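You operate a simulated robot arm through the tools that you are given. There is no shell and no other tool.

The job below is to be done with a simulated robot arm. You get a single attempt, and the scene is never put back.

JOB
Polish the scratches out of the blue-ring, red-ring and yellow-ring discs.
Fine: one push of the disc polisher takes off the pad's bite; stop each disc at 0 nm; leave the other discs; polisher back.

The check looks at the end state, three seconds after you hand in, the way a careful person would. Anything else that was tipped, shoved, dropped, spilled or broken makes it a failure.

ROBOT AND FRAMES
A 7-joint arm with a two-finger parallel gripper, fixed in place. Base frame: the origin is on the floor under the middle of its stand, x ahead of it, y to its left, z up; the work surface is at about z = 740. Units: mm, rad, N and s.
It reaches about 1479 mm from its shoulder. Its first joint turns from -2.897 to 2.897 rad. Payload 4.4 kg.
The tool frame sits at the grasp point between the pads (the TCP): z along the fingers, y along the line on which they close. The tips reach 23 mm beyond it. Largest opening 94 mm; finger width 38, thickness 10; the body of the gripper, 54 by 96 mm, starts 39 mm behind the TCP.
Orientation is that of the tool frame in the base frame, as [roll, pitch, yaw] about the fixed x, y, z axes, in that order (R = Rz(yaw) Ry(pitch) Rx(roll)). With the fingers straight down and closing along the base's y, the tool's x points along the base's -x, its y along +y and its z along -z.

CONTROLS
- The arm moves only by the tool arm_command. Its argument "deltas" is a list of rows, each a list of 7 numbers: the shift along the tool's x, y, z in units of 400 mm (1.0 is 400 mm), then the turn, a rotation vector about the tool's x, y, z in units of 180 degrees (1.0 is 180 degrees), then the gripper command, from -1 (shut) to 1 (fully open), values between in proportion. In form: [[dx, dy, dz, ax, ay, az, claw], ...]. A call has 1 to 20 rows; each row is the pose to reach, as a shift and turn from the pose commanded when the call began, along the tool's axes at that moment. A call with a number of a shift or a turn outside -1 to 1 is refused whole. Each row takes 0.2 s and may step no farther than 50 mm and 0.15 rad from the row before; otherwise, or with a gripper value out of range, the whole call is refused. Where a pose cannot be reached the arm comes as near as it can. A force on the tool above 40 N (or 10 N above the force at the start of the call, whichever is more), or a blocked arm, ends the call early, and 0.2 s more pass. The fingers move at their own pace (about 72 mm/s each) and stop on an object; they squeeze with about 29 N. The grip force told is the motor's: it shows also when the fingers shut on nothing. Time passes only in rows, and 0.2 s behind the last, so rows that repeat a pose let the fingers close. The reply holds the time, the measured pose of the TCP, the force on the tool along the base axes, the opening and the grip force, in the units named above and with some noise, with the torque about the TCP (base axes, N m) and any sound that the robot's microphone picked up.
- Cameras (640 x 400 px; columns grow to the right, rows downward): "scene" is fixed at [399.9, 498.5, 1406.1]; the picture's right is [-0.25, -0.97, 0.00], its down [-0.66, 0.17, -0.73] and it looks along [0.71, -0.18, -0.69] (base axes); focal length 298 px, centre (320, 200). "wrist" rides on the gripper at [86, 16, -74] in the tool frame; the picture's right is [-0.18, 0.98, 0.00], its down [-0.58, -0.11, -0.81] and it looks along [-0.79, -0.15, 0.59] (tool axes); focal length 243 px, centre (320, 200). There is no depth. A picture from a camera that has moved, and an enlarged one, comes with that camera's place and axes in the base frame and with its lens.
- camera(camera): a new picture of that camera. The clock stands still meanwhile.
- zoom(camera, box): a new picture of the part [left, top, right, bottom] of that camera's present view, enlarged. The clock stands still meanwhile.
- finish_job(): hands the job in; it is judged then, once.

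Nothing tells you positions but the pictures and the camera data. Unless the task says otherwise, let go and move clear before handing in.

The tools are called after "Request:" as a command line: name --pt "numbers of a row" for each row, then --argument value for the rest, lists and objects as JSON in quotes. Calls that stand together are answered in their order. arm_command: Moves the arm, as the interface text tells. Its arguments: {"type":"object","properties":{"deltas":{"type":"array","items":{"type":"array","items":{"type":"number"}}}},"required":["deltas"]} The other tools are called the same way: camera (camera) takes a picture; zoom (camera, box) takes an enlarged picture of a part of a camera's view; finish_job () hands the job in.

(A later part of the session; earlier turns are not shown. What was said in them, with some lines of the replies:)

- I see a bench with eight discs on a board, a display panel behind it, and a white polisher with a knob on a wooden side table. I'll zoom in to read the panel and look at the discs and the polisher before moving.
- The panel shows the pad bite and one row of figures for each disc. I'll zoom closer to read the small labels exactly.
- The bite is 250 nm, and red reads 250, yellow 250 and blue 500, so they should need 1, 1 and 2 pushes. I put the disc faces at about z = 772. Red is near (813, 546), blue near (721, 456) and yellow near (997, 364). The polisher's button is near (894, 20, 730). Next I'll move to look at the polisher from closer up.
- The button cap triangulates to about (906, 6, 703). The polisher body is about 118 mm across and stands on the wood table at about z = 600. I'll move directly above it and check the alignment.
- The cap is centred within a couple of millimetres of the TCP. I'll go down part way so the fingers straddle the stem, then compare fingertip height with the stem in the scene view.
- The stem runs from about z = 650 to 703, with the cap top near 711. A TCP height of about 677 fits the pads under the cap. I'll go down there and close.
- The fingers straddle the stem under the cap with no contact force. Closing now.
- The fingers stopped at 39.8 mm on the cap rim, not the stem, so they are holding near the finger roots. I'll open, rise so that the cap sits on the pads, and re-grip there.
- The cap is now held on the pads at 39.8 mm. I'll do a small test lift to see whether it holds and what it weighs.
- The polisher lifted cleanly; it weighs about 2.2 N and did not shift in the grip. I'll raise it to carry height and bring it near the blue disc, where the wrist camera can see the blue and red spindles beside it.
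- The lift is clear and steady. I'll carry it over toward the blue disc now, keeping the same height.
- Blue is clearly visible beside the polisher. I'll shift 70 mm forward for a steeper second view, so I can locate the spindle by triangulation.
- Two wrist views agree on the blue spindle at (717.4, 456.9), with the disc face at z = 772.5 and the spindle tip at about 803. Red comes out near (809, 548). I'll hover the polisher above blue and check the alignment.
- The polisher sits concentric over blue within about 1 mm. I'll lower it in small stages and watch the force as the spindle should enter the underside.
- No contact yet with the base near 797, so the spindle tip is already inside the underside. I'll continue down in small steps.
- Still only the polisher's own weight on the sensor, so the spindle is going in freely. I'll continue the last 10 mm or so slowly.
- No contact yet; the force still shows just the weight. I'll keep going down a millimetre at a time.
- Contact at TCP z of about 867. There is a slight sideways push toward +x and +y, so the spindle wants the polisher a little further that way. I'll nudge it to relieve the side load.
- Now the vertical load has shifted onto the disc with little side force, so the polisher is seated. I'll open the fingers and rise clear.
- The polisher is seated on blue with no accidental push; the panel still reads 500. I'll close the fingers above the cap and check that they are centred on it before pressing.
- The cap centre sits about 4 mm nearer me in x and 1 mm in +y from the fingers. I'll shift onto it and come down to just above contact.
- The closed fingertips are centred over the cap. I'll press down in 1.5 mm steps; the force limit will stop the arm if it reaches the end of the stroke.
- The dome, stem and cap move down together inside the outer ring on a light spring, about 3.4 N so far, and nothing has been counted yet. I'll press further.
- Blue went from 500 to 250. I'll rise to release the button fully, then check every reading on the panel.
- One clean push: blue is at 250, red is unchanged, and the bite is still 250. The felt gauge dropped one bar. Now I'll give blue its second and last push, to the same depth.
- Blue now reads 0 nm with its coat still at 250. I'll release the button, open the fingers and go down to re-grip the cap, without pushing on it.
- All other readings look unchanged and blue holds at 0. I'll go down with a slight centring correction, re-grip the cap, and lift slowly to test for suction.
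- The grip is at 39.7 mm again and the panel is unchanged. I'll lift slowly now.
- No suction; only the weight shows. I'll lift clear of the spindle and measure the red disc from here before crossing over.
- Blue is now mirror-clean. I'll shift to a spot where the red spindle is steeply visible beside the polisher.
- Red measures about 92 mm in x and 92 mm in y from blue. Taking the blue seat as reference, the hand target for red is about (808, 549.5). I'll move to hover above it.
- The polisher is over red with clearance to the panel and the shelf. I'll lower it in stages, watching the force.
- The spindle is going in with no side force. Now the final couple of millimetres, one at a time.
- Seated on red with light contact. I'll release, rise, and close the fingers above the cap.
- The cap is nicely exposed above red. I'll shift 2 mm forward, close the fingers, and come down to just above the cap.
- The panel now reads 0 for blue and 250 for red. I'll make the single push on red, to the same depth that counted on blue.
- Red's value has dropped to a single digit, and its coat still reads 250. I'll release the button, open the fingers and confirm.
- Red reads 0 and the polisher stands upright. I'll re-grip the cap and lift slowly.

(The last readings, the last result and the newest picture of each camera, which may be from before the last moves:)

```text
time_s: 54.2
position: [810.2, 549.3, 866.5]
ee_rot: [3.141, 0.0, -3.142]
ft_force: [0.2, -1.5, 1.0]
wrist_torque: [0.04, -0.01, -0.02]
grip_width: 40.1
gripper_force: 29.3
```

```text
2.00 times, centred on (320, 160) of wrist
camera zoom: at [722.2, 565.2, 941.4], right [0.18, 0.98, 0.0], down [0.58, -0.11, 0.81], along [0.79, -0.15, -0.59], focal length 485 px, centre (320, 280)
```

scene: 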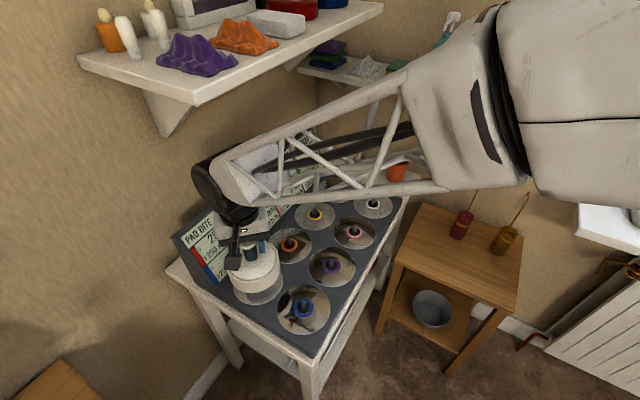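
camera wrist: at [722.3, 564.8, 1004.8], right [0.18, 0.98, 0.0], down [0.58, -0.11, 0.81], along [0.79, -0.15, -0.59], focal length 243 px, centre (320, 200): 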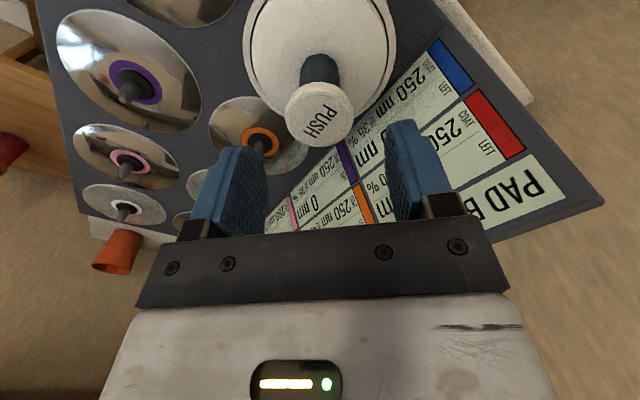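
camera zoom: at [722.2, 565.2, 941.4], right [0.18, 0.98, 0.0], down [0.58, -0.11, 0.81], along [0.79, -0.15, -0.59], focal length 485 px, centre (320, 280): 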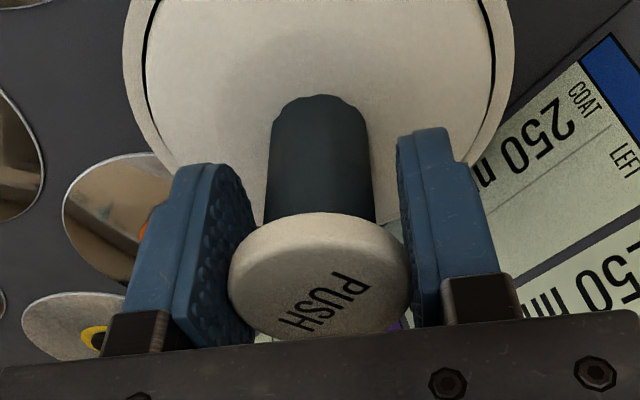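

Gripped again. Lifting off red now.

Request:
arm_command --pt "0 0 -0.005 0 0 0 -1" --pt "0 0 -0.015 0 0 0 -1" --pt "0 0 -0.035 0 0 0 -1" --pt "0 0 -0.07 0 0 0 -1" --pt "0 0 -0.105 0 0 0 -1" --pt "0 0 -0.132 0 0 0 -1" --pt "0 0 -0.132 0 0 0 -1"

Request:
camera --camera "scene"

Request:
zoom --camera "scene" --box '[180, 190, 350, 340]'

Request:
zoom --camera "wrist" --box '[20, 0, 340, 250]'

```text
time_s: 55.8
position: [810.1, 548.4, 920.1]
ee_rot: [3.141, 0.001, 3.14]
ft_force: [-0.2, -0.3, -2.2]
wrist_torque: [-0.01, 0.0, -0.01]
grip_width: 39.9
gripper_force: 29.2
```

```text
taken
```

scene: 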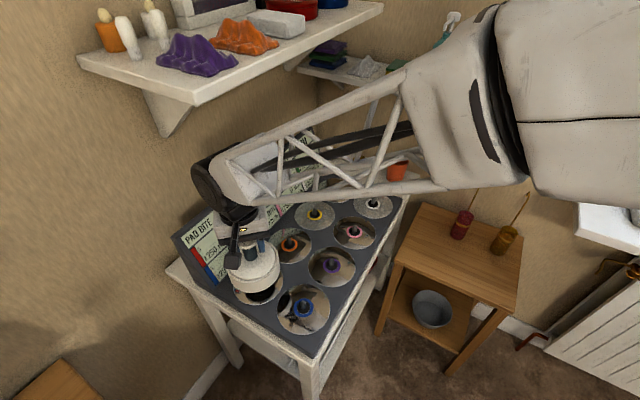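

```text
2.67 times, centred on (265, 265) of scene
camera zoom: at [399.9, 498.5, 1406.1], right [-0.25, -0.97, 0.0], down [-0.66, 0.17, -0.73], along [0.71, -0.18, -0.69], focal length 794 px, centre (467, 27)
```

zoom: 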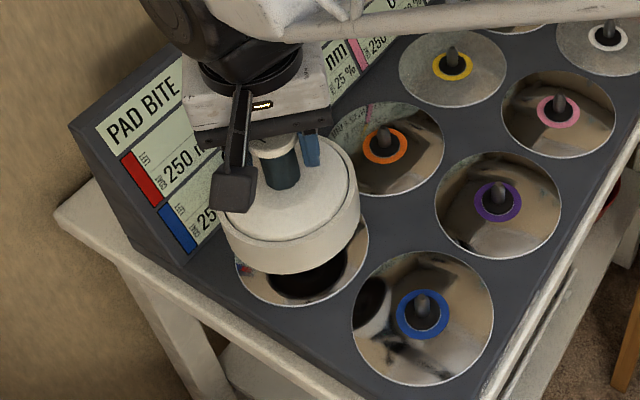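

```text
1.60 times, centred on (180, 125) of wrist
camera zoom: at [722.0, 565.2, 994.1], right [0.18, 0.98, 0.0], down [0.58, -0.11, 0.81], along [0.79, -0.15, -0.59], focal length 388 px, centre (544, 320)
```

zoom: 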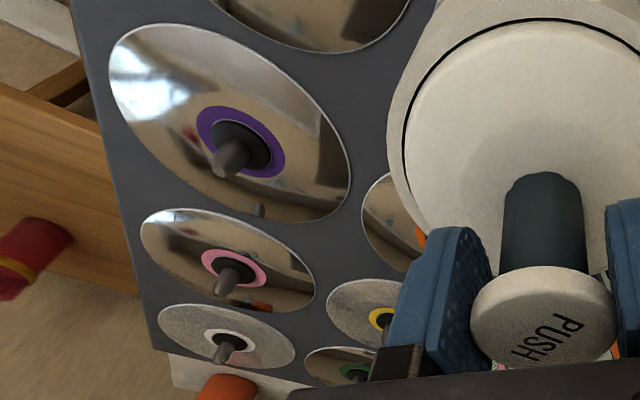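

Red is mirror-clean and the polisher is held. Next is yellow, near (993, 365); I'll move to a viewing spot beside it.

Request:
arm_command --pt "-0.02 -0.037 0 0 0 0 -1" --pt "-0.059 -0.11 0 0 0 0 -1" --pt "-0.11 -0.205 0 0 0 0 -1" --pt "-0.161 -0.3 0 0 0 0 -1" --pt "-0.212 -0.395 0 0 0 0 -1" --pt "-0.263 -0.49 0 0 0 0 -1" --pt "-0.314 -0.585 0 0 0 0 -1" --pt "-0.358 -0.665 0 0 0 0 -1" --pt "-0.381 -0.709 0 0 0 0 -1" --pt "-0.393 -0.731 0 0 0 0 -1" --pt "-0.393 -0.731 0 0 0 0 -1"

Request:
camera --camera "wrist"

Request:
camera --camera "scene"

Request:
zoom --camera "wrist" --box '[390, 0, 550, 100]'

```text
time_s: 58.2
position: [966.0, 256.3, 919.2]
ee_rot: [3.141, 0.0, -3.141]
ft_force: [0.7, -0.4, -1.9]
wrist_torque: [-0.01, -0.03, -0.03]
grip_width: 39.9
gripper_force: 28.7
```

```text
taken
camera wrist: at [878.9, 272.7, 994.1], right [0.18, 0.98, 0.0], down [0.58, -0.11, 0.81], along [0.79, -0.15, -0.59], focal length 243 px, centre (320, 200)
```

wrist: 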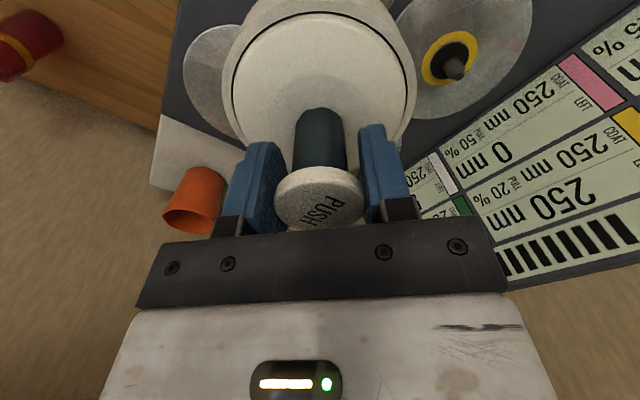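

```text
taken
```

scene: 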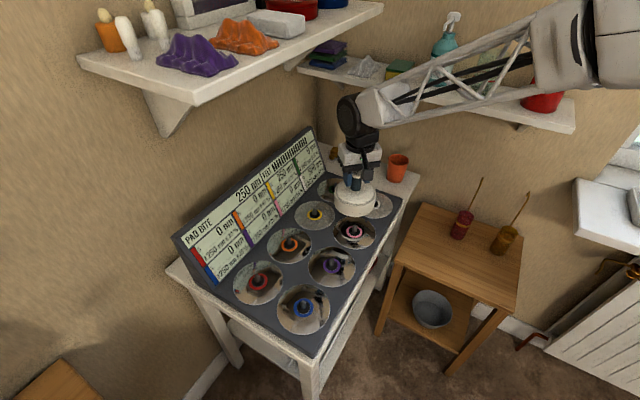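

```text
4.00 times, centred on (470, 50) of wrist
camera zoom: at [878.9, 272.7, 994.1], right [0.18, 0.98, 0.0], down [0.58, -0.11, 0.81], along [0.79, -0.15, -0.59], focal length 970 px, centre (-280, 800)
```

zoom: 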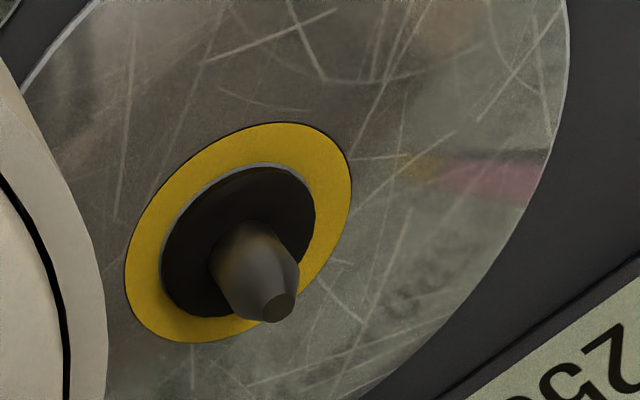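

Yellow measures exactly two grid pitches from red, so its target is (993.6, 365.5). The panel is unobstructed from here, so I'll check all the readings before moving over.

Request:
zoom --camera "scene" --box '[165, 120, 345, 290]'

Request:
arm_command --pt "-0.011 0.045 0 0 0 0 -1" --pt "-0.028 0.115 0 0 0 0 -1" --pt "-0.047 0.19 0 0 0 0 -1" --pt "-0.06 0.245 0 0 0 0 -1" --pt "-0.0665 0.2714 0 0 0 0 -1" --pt "-0.0665 0.2714 0 0 0 0 -1"

Request:
camera --camera "scene"

Request:
zoom --camera "scene" --box '[250, 130, 400, 270]'

Request:
camera --camera "wrist"

```text
2.35 times, centred on (255, 205) of scene
camera zoom: at [399.9, 498.5, 1406.1], right [-0.25, -0.97, 0.0], down [-0.66, 0.17, -0.73], along [0.71, -0.18, -0.69], focal length 701 px, centre (473, 188)
```

zoom: 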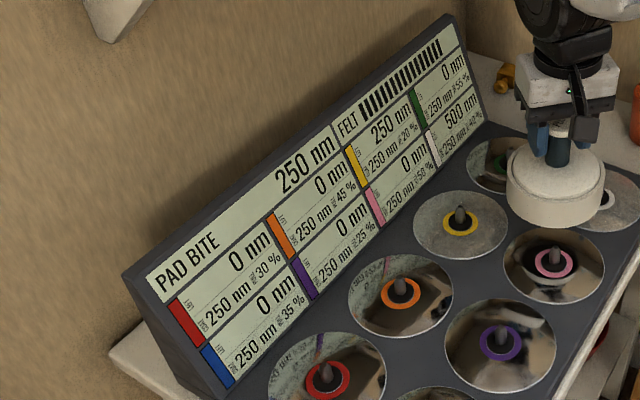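

```text
time_s: 59.6
position: [992.7, 365.4, 920.4]
ee_rot: [3.14, 0.001, 3.142]
ft_force: [0.4, -0.6, -2.5]
wrist_torque: [0.0, 0.01, 0.03]
grip_width: 39.7
gripper_force: 29.5
```

```text
taken
```

scene: 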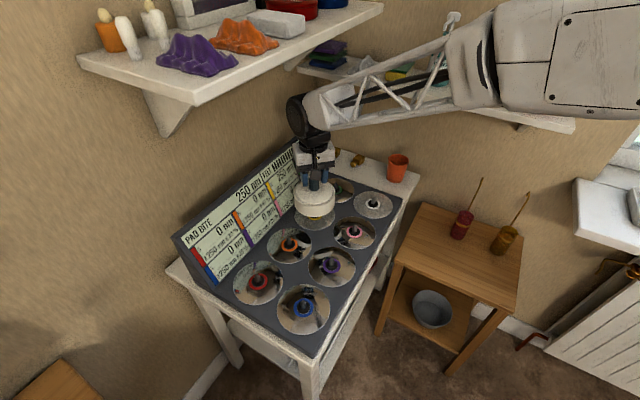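

```text
2.86 times, centred on (325, 200) of scene
camera zoom: at [399.9, 498.5, 1406.1], right [-0.25, -0.97, 0.0], down [-0.66, 0.17, -0.73], along [0.71, -0.18, -0.69], focal length 851 px, centre (306, 200)
```

zoom: 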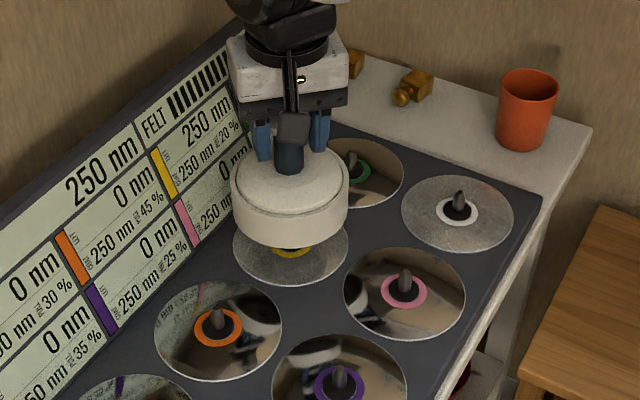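

```text
taken
camera wrist: at [906.0, 381.5, 994.3], right [0.18, 0.98, 0.0], down [0.58, -0.11, 0.81], along [0.79, -0.15, -0.59], focal length 243 px, centre (320, 200)
```

wrist: 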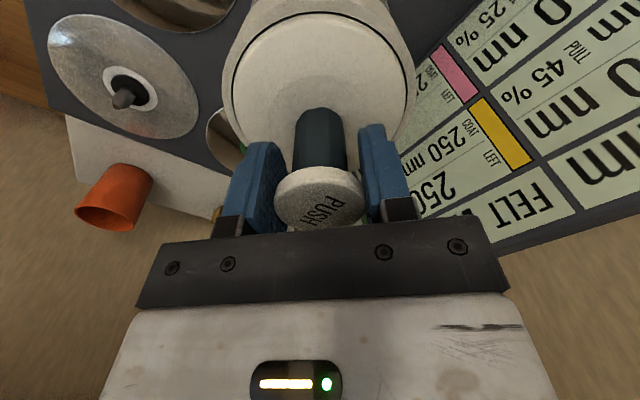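

The panel reads red 0, blue 0, yellow 250 and white 500, with the others at 0 and the bite at 250. I'm above yellow and will lower it in stages.

Request:
arm_command --pt "0 0 0.015 0 0 0 -1" --pt "0 0 0.03 0 0 0 -1" --pt "0 0 0.045 0 0 0 -1" --pt "0 0 0.06 0 0 0 -1" --pt "0 0 0.075 0 0 0 -1" --pt "0 0 0.09 0 0 0 -1" --pt "0 0 0.09 0 0 0 -1"

Request:
zoom --camera "scene" --box '[270, 150, 370, 250]'

```text
time_s: 61.2
position: [994.1, 365.6, 882.6]
ee_rot: [3.141, 0.0, 3.141]
ft_force: [0.0, 1.3, -3.1]
wrist_torque: [0.02, 0.0, 0.01]
grip_width: 40.1
gripper_force: 29.3
```

```text
4.00 times, centred on (320, 200) of scene
camera zoom: at [399.9, 498.5, 1406.1], right [-0.25, -0.97, 0.0], down [-0.66, 0.17, -0.73], along [0.71, -0.18, -0.69], focal length 1191 px, centre (320, 200)
```

zoom: 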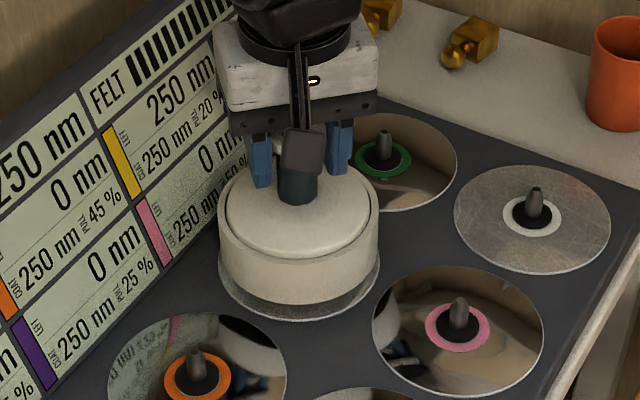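

Request:
arm_command --pt "0 0 0.008 0 0 0 -1" --pt "0 0 0.016 0 0 0 -1" --pt "0 0 0.024 0 0 0 -1" --pt "0 0 0.032 0 0 0 -1" --pt "0 0 0.037 0 0 0 -1" --pt "0 0 0.037 0 0 0 -1"

```text
time_s: 62.6
position: [992.6, 365.9, 868.1]
ee_rot: [3.141, 0.0, -3.141]
ft_force: [0.6, -0.1, -3.2]
wrist_torque: [0.02, -0.03, -0.03]
grip_width: 39.8
gripper_force: 29.1
```

Request:
arm_command --pt "0 0 0.0015 0 0 0 -1" --pt "0 0 0.003 0 0 0 -1" --pt "0 0 0.0045 0 0 0 -1" --pt "0 0 0.0045 0 0 0 -1"

```text
time_s: 63.6
position: [992.9, 365.7, 866.4]
ee_rot: [3.141, 0.0, 3.141]
ft_force: [0.3, -2.4, 0.7]
wrist_torque: [0.05, 0.0, 0.01]
grip_width: 39.6
gripper_force: 28.7
```

It's seated on yellow with very light contact. I'll release and rise.

Request:
arm_command --pt "0 0 0 0 0 0 -0.1" --pt "0 0 0 0 0 0 0.3" --pt "0 0 0 0 0 0 0.4" --pt "0 0 -0.05 0 0 0 0.4" --pt "0 0 -0.11 0 0 0 0.4" --pt "0 0 -0.16 0 0 0 0.4" --pt "0 0 -0.16 0 0 0 0.4"

Request:
zoom --camera "wrist" --box '[230, 30, 410, 210]'

Request:
zoom --camera "scene" --box '[250, 130, 400, 270]'

```text
time_s: 65.2
position: [995.2, 365.3, 930.6]
ee_rot: [3.141, -0.001, 3.141]
ft_force: [0.2, 0.5, 0.2]
wrist_torque: [-0.01, 0.05, -0.02]
grip_width: 65.7
gripper_force: 0.1
```

```text
2.22 times, centred on (320, 120) of wrist
camera zoom: at [906.6, 380.8, 1005.2], right [0.18, 0.98, 0.0], down [0.58, -0.11, 0.81], along [0.79, -0.15, -0.59], focal length 539 px, centre (320, 378)
```

zoom: 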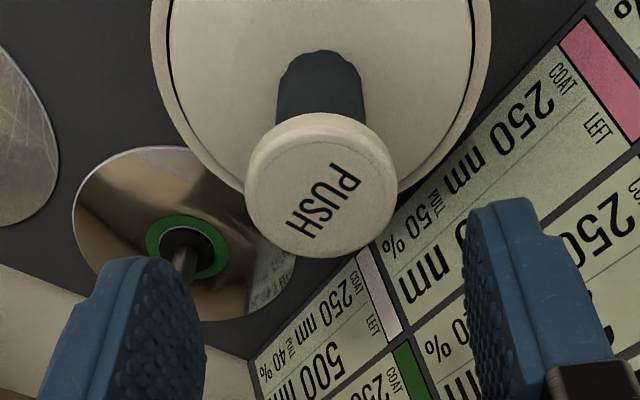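

```text
2.86 times, centred on (325, 200) of scene
camera zoom: at [399.9, 498.5, 1406.1], right [-0.25, -0.97, 0.0], down [-0.66, 0.17, -0.73], along [0.71, -0.18, -0.69], focal length 851 px, centre (306, 200)
```

zoom: 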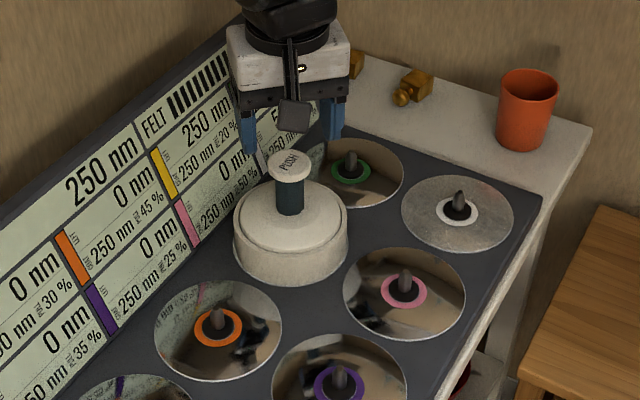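

The polisher is seated on yellow and the panel still shows 250. I'll close the fingers and come down to just above the cap.

Request:
arm_command --pt "0 0.002 0 0 0 0 0" --pt "0 0.002 0 0 0 0 -1" --pt "0 0.002 0 0 0 0 -1" --pt "0 0.002 0 0 0 0 -1" --pt "0 0.002 0.02 0 0 0 -1" --pt "0 0.002 0.04 0 0 0 -1" --pt "0 0.002 0.0555 0 0 0 -1" --pt "0 0.002 0.0555 0 0 0 -1"

Request:
zoom --camera "wrist" --box '[230, 40, 410, 220]'

Request:
zoom --camera "scene" --box '[250, 130, 400, 270]'

```text
time_s: 67.0
position: [992.6, 367.2, 908.0]
ee_rot: [3.139, 0.001, 3.14]
ft_force: [0.1, -0.2, 0.7]
wrist_torque: [0.01, -0.02, -0.06]
grip_width: 0.0
gripper_force: 28.5
```

```text
2.22 times, centred on (320, 130) of wrist
camera zoom: at [906.0, 382.1, 982.5], right [0.18, 0.98, 0.0], down [0.58, -0.11, 0.81], along [0.79, -0.15, -0.59], focal length 539 px, centre (320, 356)
```

zoom: 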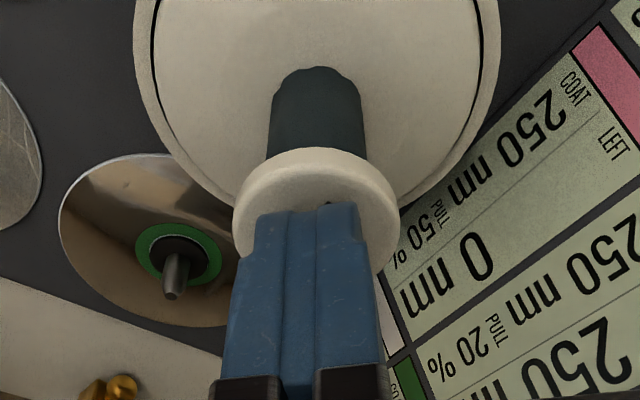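

```text
2.86 times, centred on (325, 200) of scene
camera zoom: at [399.9, 498.5, 1406.1], right [-0.25, -0.97, 0.0], down [-0.66, 0.17, -0.73], along [0.71, -0.18, -0.69], focal length 851 px, centre (306, 200)
```

zoom: 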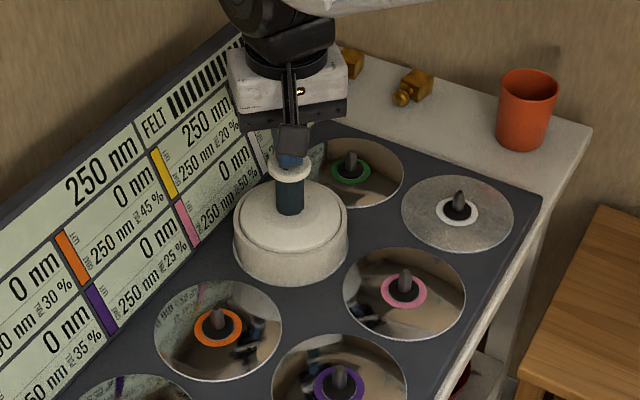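

Yellow still reads 250 and the bite 250. Now its single push, to the same depth as before.

Request:
arm_command --pt "0 0 0.008 0 0 0 -1" --pt "0 0 0.016 0 0 0 -1" --pt "0 0 0.024 0 0 0 -1" --pt "0 0 0.0325 0 0 0 -1" --pt "0 0 0.0325 0 0 0 -1"

Request:
zoom --camera "scene" --box '[245, 120, 335, 210]'

Request:
zoom --camera "wrist" --box '[360, 40, 600, 240]'

```text
time_s: 68.2
position: [993.5, 365.9, 895.9]
ee_rot: [3.141, -0.001, -3.141]
ft_force: [-2.1, 1.8, 6.0]
wrist_torque: [0.04, 0.17, -0.02]
grip_width: 0.0
gripper_force: 28.8
```

```text
4.44 times, centred on (290, 165) of scene
camera zoom: at [399.9, 498.5, 1406.1], right [-0.25, -0.97, 0.0], down [-0.66, 0.17, -0.73], along [0.71, -0.18, -0.69], focal length 1324 px, centre (453, 356)
```

zoom: 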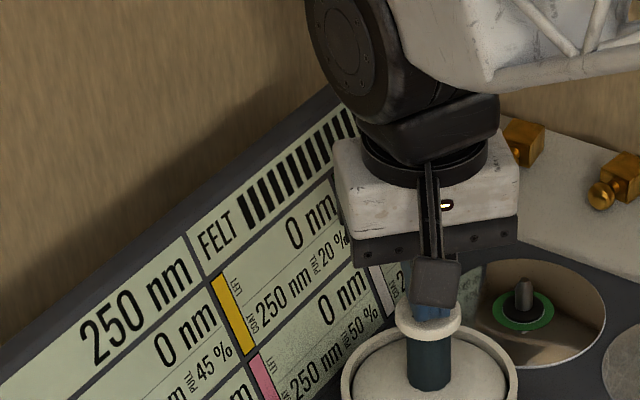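

```text
2.00 times, centred on (480, 140) of wrist
camera zoom: at [906.1, 381.5, 970.0], right [0.18, 0.98, 0.0], down [0.58, -0.11, 0.81], along [0.79, -0.15, -0.59], focal length 485 px, centre (0, 320)
```

zoom: 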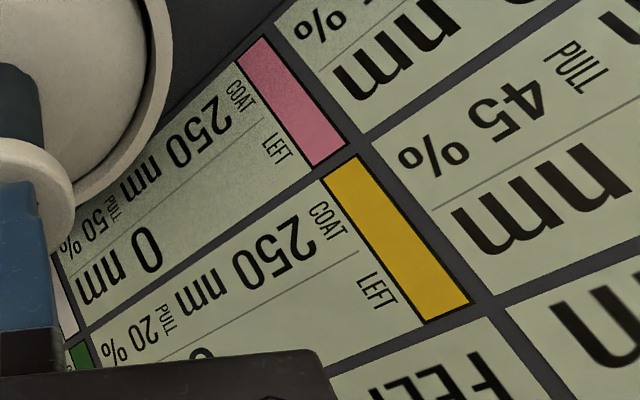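

Yellow now reads 0 nm with its coat at 250. I'll release the button, open the fingers, and re-grip to take the polisher home.

Request:
arm_command --pt "0 0 -0.01 0 0 0 -1" --pt "0 0 -0.03 0 0 0 -1" --pt "0 0 -0.05 0 0 0 -1" --pt "0 0 -0.07 0 0 0 -1" --pt "0 0 -0.088 0 0 0 0" --pt "0 0 -0.088 0 0 0 0.4" --pt "0 0 -0.088 0 0 0 0.4"

Request:
zoom --camera "wrist" --box '[230, 30, 410, 210]'

Request:
zoom --camera "scene" --box '[245, 120, 335, 210]'

```text
time_s: 69.8
position: [993.8, 366.7, 930.4]
ee_rot: [-3.141, 0.001, 3.141]
ft_force: [0.4, 0.1, 0.2]
wrist_torque: [-0.01, 0.04, 0.01]
grip_width: 65.9
gripper_force: 0.2
```

```text
2.22 times, centred on (320, 120) of wrist
camera zoom: at [906.5, 382.2, 1004.9], right [0.18, 0.98, 0.0], down [0.58, -0.11, 0.81], along [0.79, -0.15, -0.59], focal length 539 px, centre (320, 378)
```

zoom: 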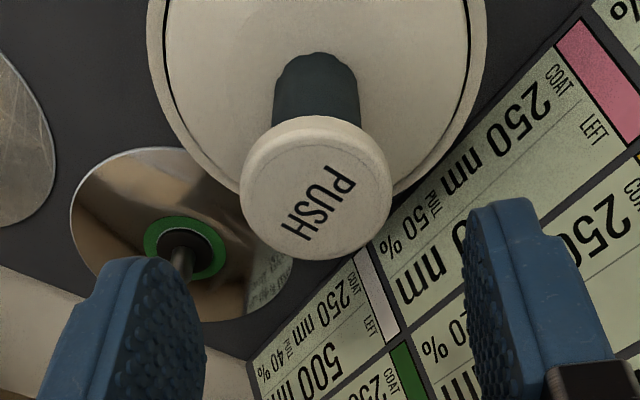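

```text
4.44 times, centred on (290, 165) of scene
camera zoom: at [399.9, 498.5, 1406.1], right [-0.25, -0.97, 0.0], down [-0.66, 0.17, -0.73], along [0.71, -0.18, -0.69], focal length 1324 px, centre (453, 356)
```

zoom: 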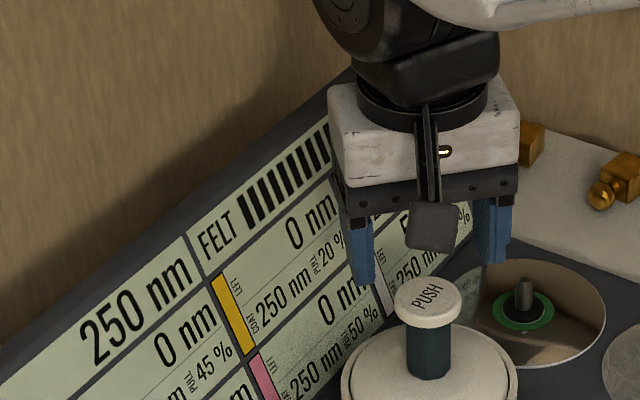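

Request:
arm_command --pt "0 -0.0018 0.03 0 0 0 0.4" --pt "0 -0.0018 0.07 0 0 0 0.4" --pt "0 -0.0018 0.11 0 0 0 0.4" --pt "0 -0.0018 0.14 0 0 0 0.4" --pt "0 -0.0018 0.1605 0 0 0 0.4" --pt "0 -0.0018 0.1605 0 0 0 0.4" --pt "0 -0.0018 0.1605 0 0 0 0" --pt "0 -0.0018 0.1605 0 0 0 -0.5" --pt "0 -0.0018 0.1605 0 0 0 -1" --pt "0 -0.0018 0.1605 0 0 0 -1"

Request:
zoom --camera "wrist" --box '[200, 60, 440, 260]'

```text
time_s: 72.0
position: [994.2, 365.3, 866.0]
ee_rot: [3.141, 0.002, 3.142]
ft_force: [0.0, 0.1, -0.1]
wrist_torque: [0.06, -0.01, 0.0]
grip_width: 39.6
gripper_force: 29.5
```

```text
2.00 times, centred on (320, 160) of wrist
camera zoom: at [905.9, 381.1, 941.0], right [0.18, 0.98, 0.0], down [0.58, -0.11, 0.81], along [0.79, -0.15, -0.59], focal length 485 px, centre (320, 280)
```

zoom: 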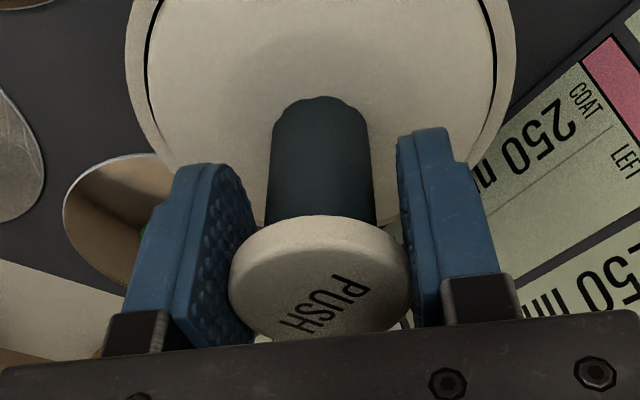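

The grip is good. I'll lift off yellow to carry height.

Request:
arm_command --pt "0 0 -0.005 0 0 0 -1" --pt "0 0 -0.015 0 0 0 -1" --pt "0 0 -0.035 0 0 0 -1" --pt "0 0 -0.07 0 0 0 -1" --pt "0 0 -0.105 0 0 0 -1" --pt "0 0 -0.135 0 0 0 -1" --pt "0 0 -0.135 0 0 0 -1"

Request:
zoom --camera "scene" --box '[250, 130, 400, 270]'

```text
time_s: 73.6
position: [992.4, 365.9, 920.0]
ee_rot: [-3.142, 0.001, -3.14]
ft_force: [-0.4, -0.6, -2.2]
wrist_torque: [0.02, -0.01, -0.01]
grip_width: 39.7
gripper_force: 29.2
```

```text
2.86 times, centred on (325, 200) of scene
camera zoom: at [399.9, 498.5, 1406.1], right [-0.25, -0.97, 0.0], down [-0.66, 0.17, -0.73], along [0.71, -0.18, -0.69], focal length 851 px, centre (306, 200)
```

zoom: 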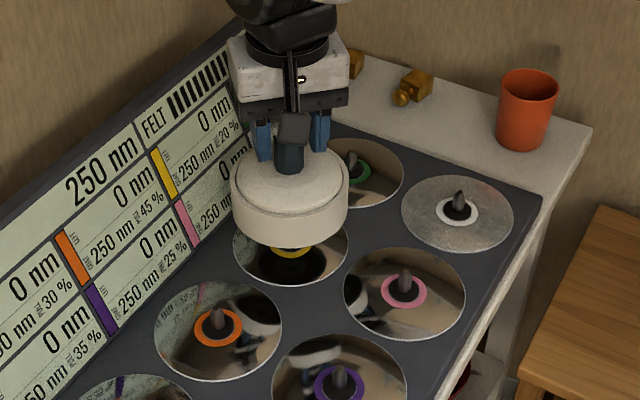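

Yellow is clean too. Carrying the polisher back to above its original spot on the wood table.

Request:
arm_command --pt "0.0088 -0.0359 0 0 0 0 -1" --pt "0.0264 -0.1078 0 0 0 0 -1" --pt "0.0506 -0.2065 0 0 0 0 -1" --pt "0.077 -0.3143 0 0 0 0 -1" --pt "0.1034 -0.4221 0 0 0 0 -1" --pt "0.1298 -0.5298 0 0 0 0 -1" --pt "0.1562 -0.6376 0 0 0 0 -1" --pt "0.1804 -0.7364 0 0 0 0 -1" --pt "0.2002 -0.8172 0 0 0 0 -1" --pt "0.2134 -0.8711 0 0 0 0 -1" --pt "0.22 -0.898 0 0 0 0 -1" --pt "0.22 -0.898 0 0 0 0 -1"

Request:
camera --camera "scene"

Request:
zoom --camera "scene" --box '[165, 120, 345, 290]'

Request:
camera --camera "wrist"

```text
time_s: 76.2
position: [905.1, 3.9, 919.2]
ee_rot: [3.141, 0.0, -3.14]
ft_force: [0.6, 0.3, -2.7]
wrist_torque: [-0.01, 0.02, 0.03]
grip_width: 39.8
gripper_force: 28.8
```

```text
taken
```

scene: 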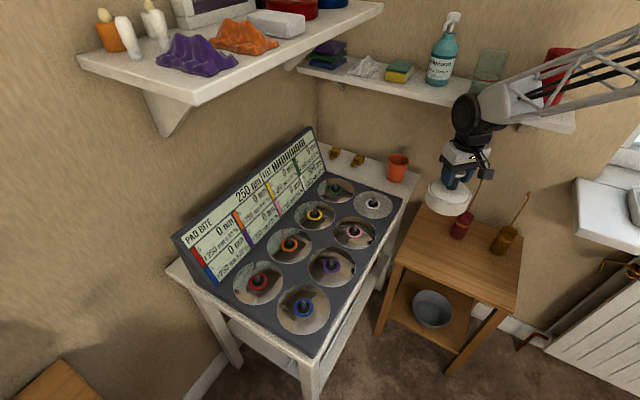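

```text
2.35 times, centred on (255, 205) of scene
camera zoom: at [399.9, 498.5, 1406.1], right [-0.25, -0.97, 0.0], down [-0.66, 0.17, -0.73], along [0.71, -0.18, -0.69], focal length 701 px, centre (473, 188)
```

zoom: 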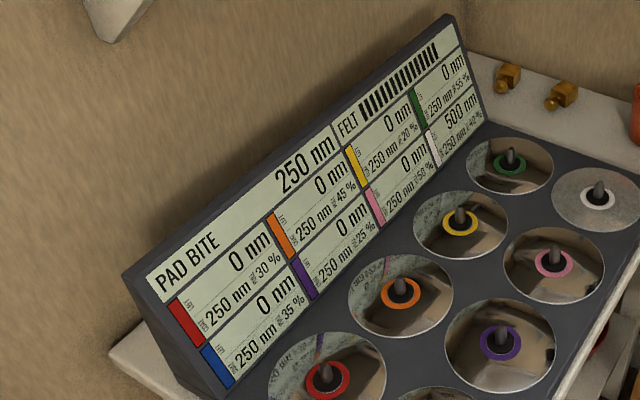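

```text
taken
camera wrist: at [818.1, 20.2, 993.8], right [0.18, 0.98, 0.0], down [0.58, -0.11, 0.81], along [0.79, -0.15, -0.59], focal length 243 px, centre (320, 200)
```

wrist: 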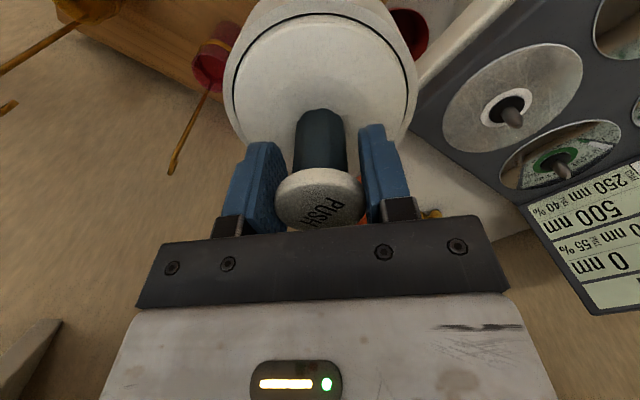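

All readings are as wanted: every disc is at 0 except the untouched white at 500, and all coats are at 250. I'll lower the polisher toward the table.

Request:
arm_command --pt "0 0 0.05 0 0 0 -1" --pt "0 0 0.13 0 0 0 -1" --pt "0 0 0.22 0 0 0 -1" --pt "0 0 0.31 0 0 0 -1" --pt "0 0 0.4 0 0 0 -1" --pt "0 0 0.47 0 0 0 -1" --pt "0 0 0.52 0 0 0 -1" --pt "0 0 0.54 0 0 0 -1" --pt "0 0 0.54 0 0 0 -1"

Request:
zoom --camera "scene" --box '[390, 210, 470, 275]'

Request:
zoom --camera "scene" --box '[380, 170, 500, 290]'

```text
time_s: 78.2
position: [905.5, 5.7, 702.7]
ee_rot: [-3.141, 0.0, -3.141]
ft_force: [0.6, 0.0, -2.8]
wrist_torque: [0.0, -0.02, -0.03]
grip_width: 39.7
gripper_force: 29.0
```

```text
6.15 times, centred on (430, 242) of scene
camera zoom: at [399.9, 498.5, 1406.1], right [-0.25, -0.97, 0.0], down [-0.66, 0.17, -0.73], along [0.71, -0.18, -0.69], focal length 1833 px, centre (-357, -62)
```

zoom: 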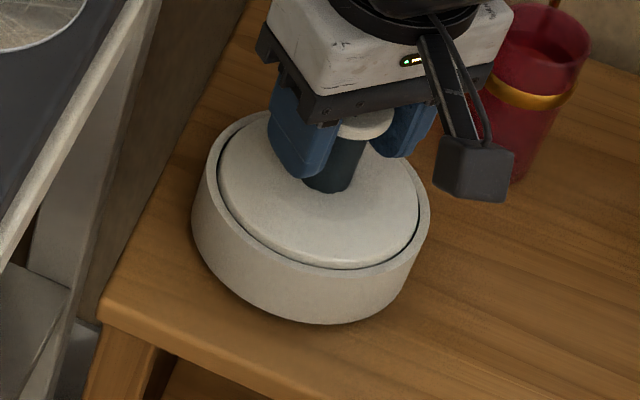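

```text
3.33 times, centred on (440, 230) of scene
camera zoom: at [399.9, 498.5, 1406.1], right [-0.25, -0.97, 0.0], down [-0.66, 0.17, -0.73], along [0.71, -0.18, -0.69], focal length 993 px, centre (-80, 100)
```

zoom: 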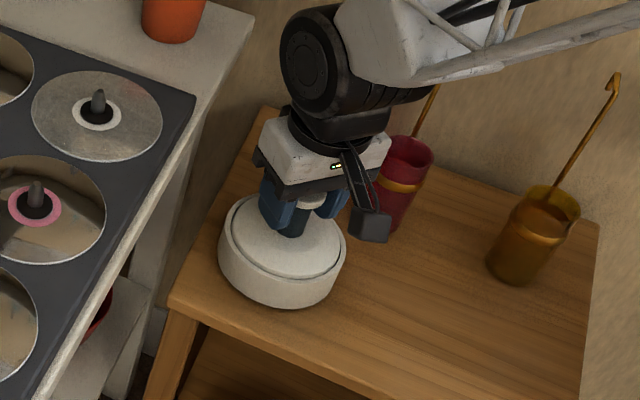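

In the scene view the polisher lines up with its original footprint, allowing for being about 9 mm higher. I'll lower it the rest of the way slowly.

Request:
arm_command --pt "0 0 0.006 0 0 0 -1" --pt "0 0 0.012 0 0 0 -1" --pt "0 0 0.018 0 0 0 -1" --pt "0 0 0.018 0 0 0 -1"

```text
time_s: 79.2
position: [906.4, 5.1, 696.2]
ee_rot: [-3.141, 0.0, 3.141]
ft_force: [-0.5, 0.5, -2.5]
wrist_torque: [0.0, 0.05, -0.01]
grip_width: 39.8
gripper_force: 29.0
```

Request:
arm_command --pt "0 0 0.0025 0 0 0 -1" --pt "0 0 0.005 0 0 0 -1" --pt "0 0 0.005 0 0 0 -1"

```text
time_s: 80.0
position: [905.2, 6.4, 695.3]
ee_rot: [-3.141, 0.0, -3.14]
ft_force: [0.3, -1.3, 0.7]
wrist_torque: [0.03, 0.02, 0.04]
grip_width: 39.8
gripper_force: 29.4
```

The table has taken the weight. I'll release and rise straight up with the fingers open.

Request:
arm_command --pt "0 0 0 0 0 0 -0.1" --pt "0 0 0 0 0 0 0.3" --pt "0 0 0 0 0 0 0.5" --pt "0 0 0 0 0 0 0.5" --pt "0 0 -0.04 0 0 0 0.5" --pt "0 0 -0.1 0 0 0 0.5" --pt "0 0 -0.18 0 0 0 0.5" --pt "0 0 -0.28 0 0 0 0.5" --pt "0 0 -0.39 0 0 0 0.5" --pt "0 0 -0.5 0 0 0 0.5" --pt "0 0 -0.5 0 0 0 0.5"

Request:
zoom --camera "scene" --box '[390, 210, 470, 275]'

Request:
camera --camera "scene"

Request:
zoom --camera "scene" --box '[165, 120, 345, 290]'

Request:
zoom --camera "scene" --box '[220, 160, 420, 350]'

```text
time_s: 82.4
position: [907.4, 6.5, 895.6]
ee_rot: [-3.141, 0.0, -3.14]
ft_force: [-0.1, -0.5, -0.5]
wrist_torque: [0.0, -0.03, 0.01]
grip_width: 70.5
gripper_force: 0.2
```

```text
6.15 times, centred on (430, 242) of scene
camera zoom: at [399.9, 498.5, 1406.1], right [-0.25, -0.97, 0.0], down [-0.66, 0.17, -0.73], along [0.71, -0.18, -0.69], focal length 1833 px, centre (-357, -62)
```

zoom: 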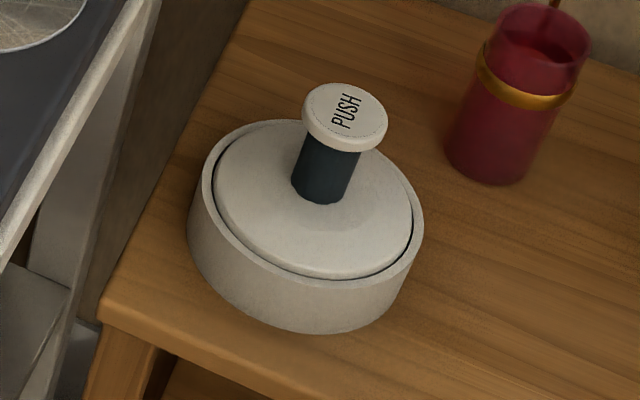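

```text
taken
```

scene: 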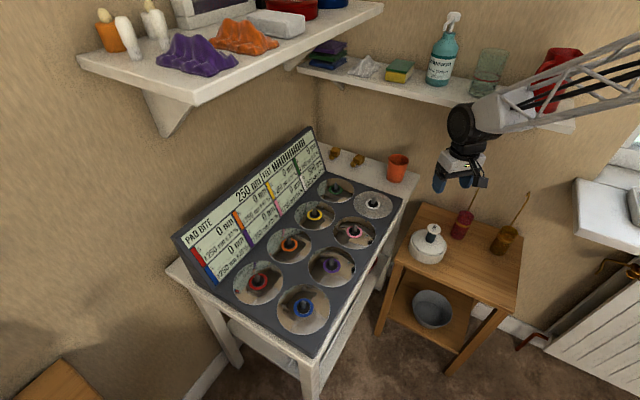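

```text
2.35 times, centred on (255, 205) of scene
camera zoom: at [399.9, 498.5, 1406.1], right [-0.25, -0.97, 0.0], down [-0.66, 0.17, -0.73], along [0.71, -0.18, -0.69], focal length 701 px, centre (473, 188)
```

zoom: 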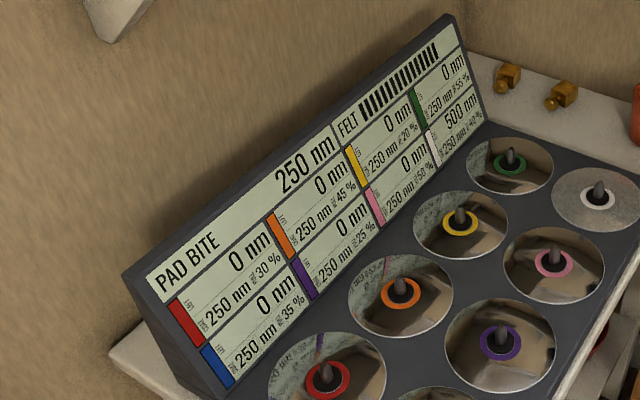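

```text
2.11 times, centred on (320, 255) of scene
camera zoom: at [399.9, 498.5, 1406.1], right [-0.25, -0.97, 0.0], down [-0.66, 0.17, -0.73], along [0.71, -0.18, -0.69], focal length 627 px, centre (320, 84)
```

zoom: 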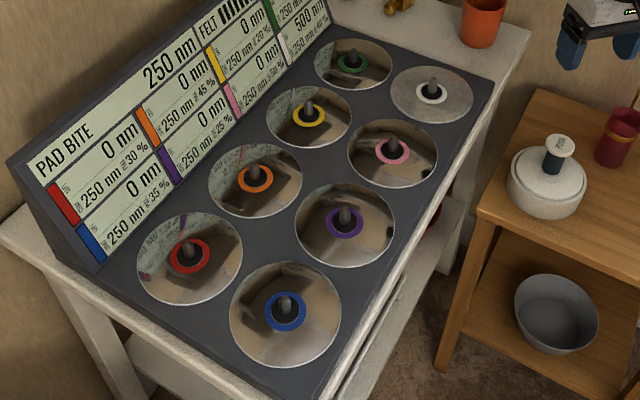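

The polisher is back upright on its original spot, within about 2 mm, and the hand is open and well clear above it. Blue, red and yellow read 0 nm with coats at 250. White is still at 500, the other discs are unchanged, and nothing else has moved. I'm handing in now.

Request:
finish_job

```text
The job is handed in.
```

The blue-ring, red-ring and yellow-ring discs are polished and all read 0 nm on the panel, each with its 250 nm coat intact. I've handed the job in.

- **Pushes:** blue took two pushes (500 to 250 to 0 nm). Red and yellow took one each (250 to 0 nm). The pad bite read 250 nm throughout.
- **Other discs:** none were touched. White still reads 500 nm, and orange, purple, pink and green still read 0 nm.
- **Polisher:** it is standing upright on its original spot on the wood table, within about 2 mm. The gripper is open and clear above it.

I saw nothing else tipped or moved in the final pictures.
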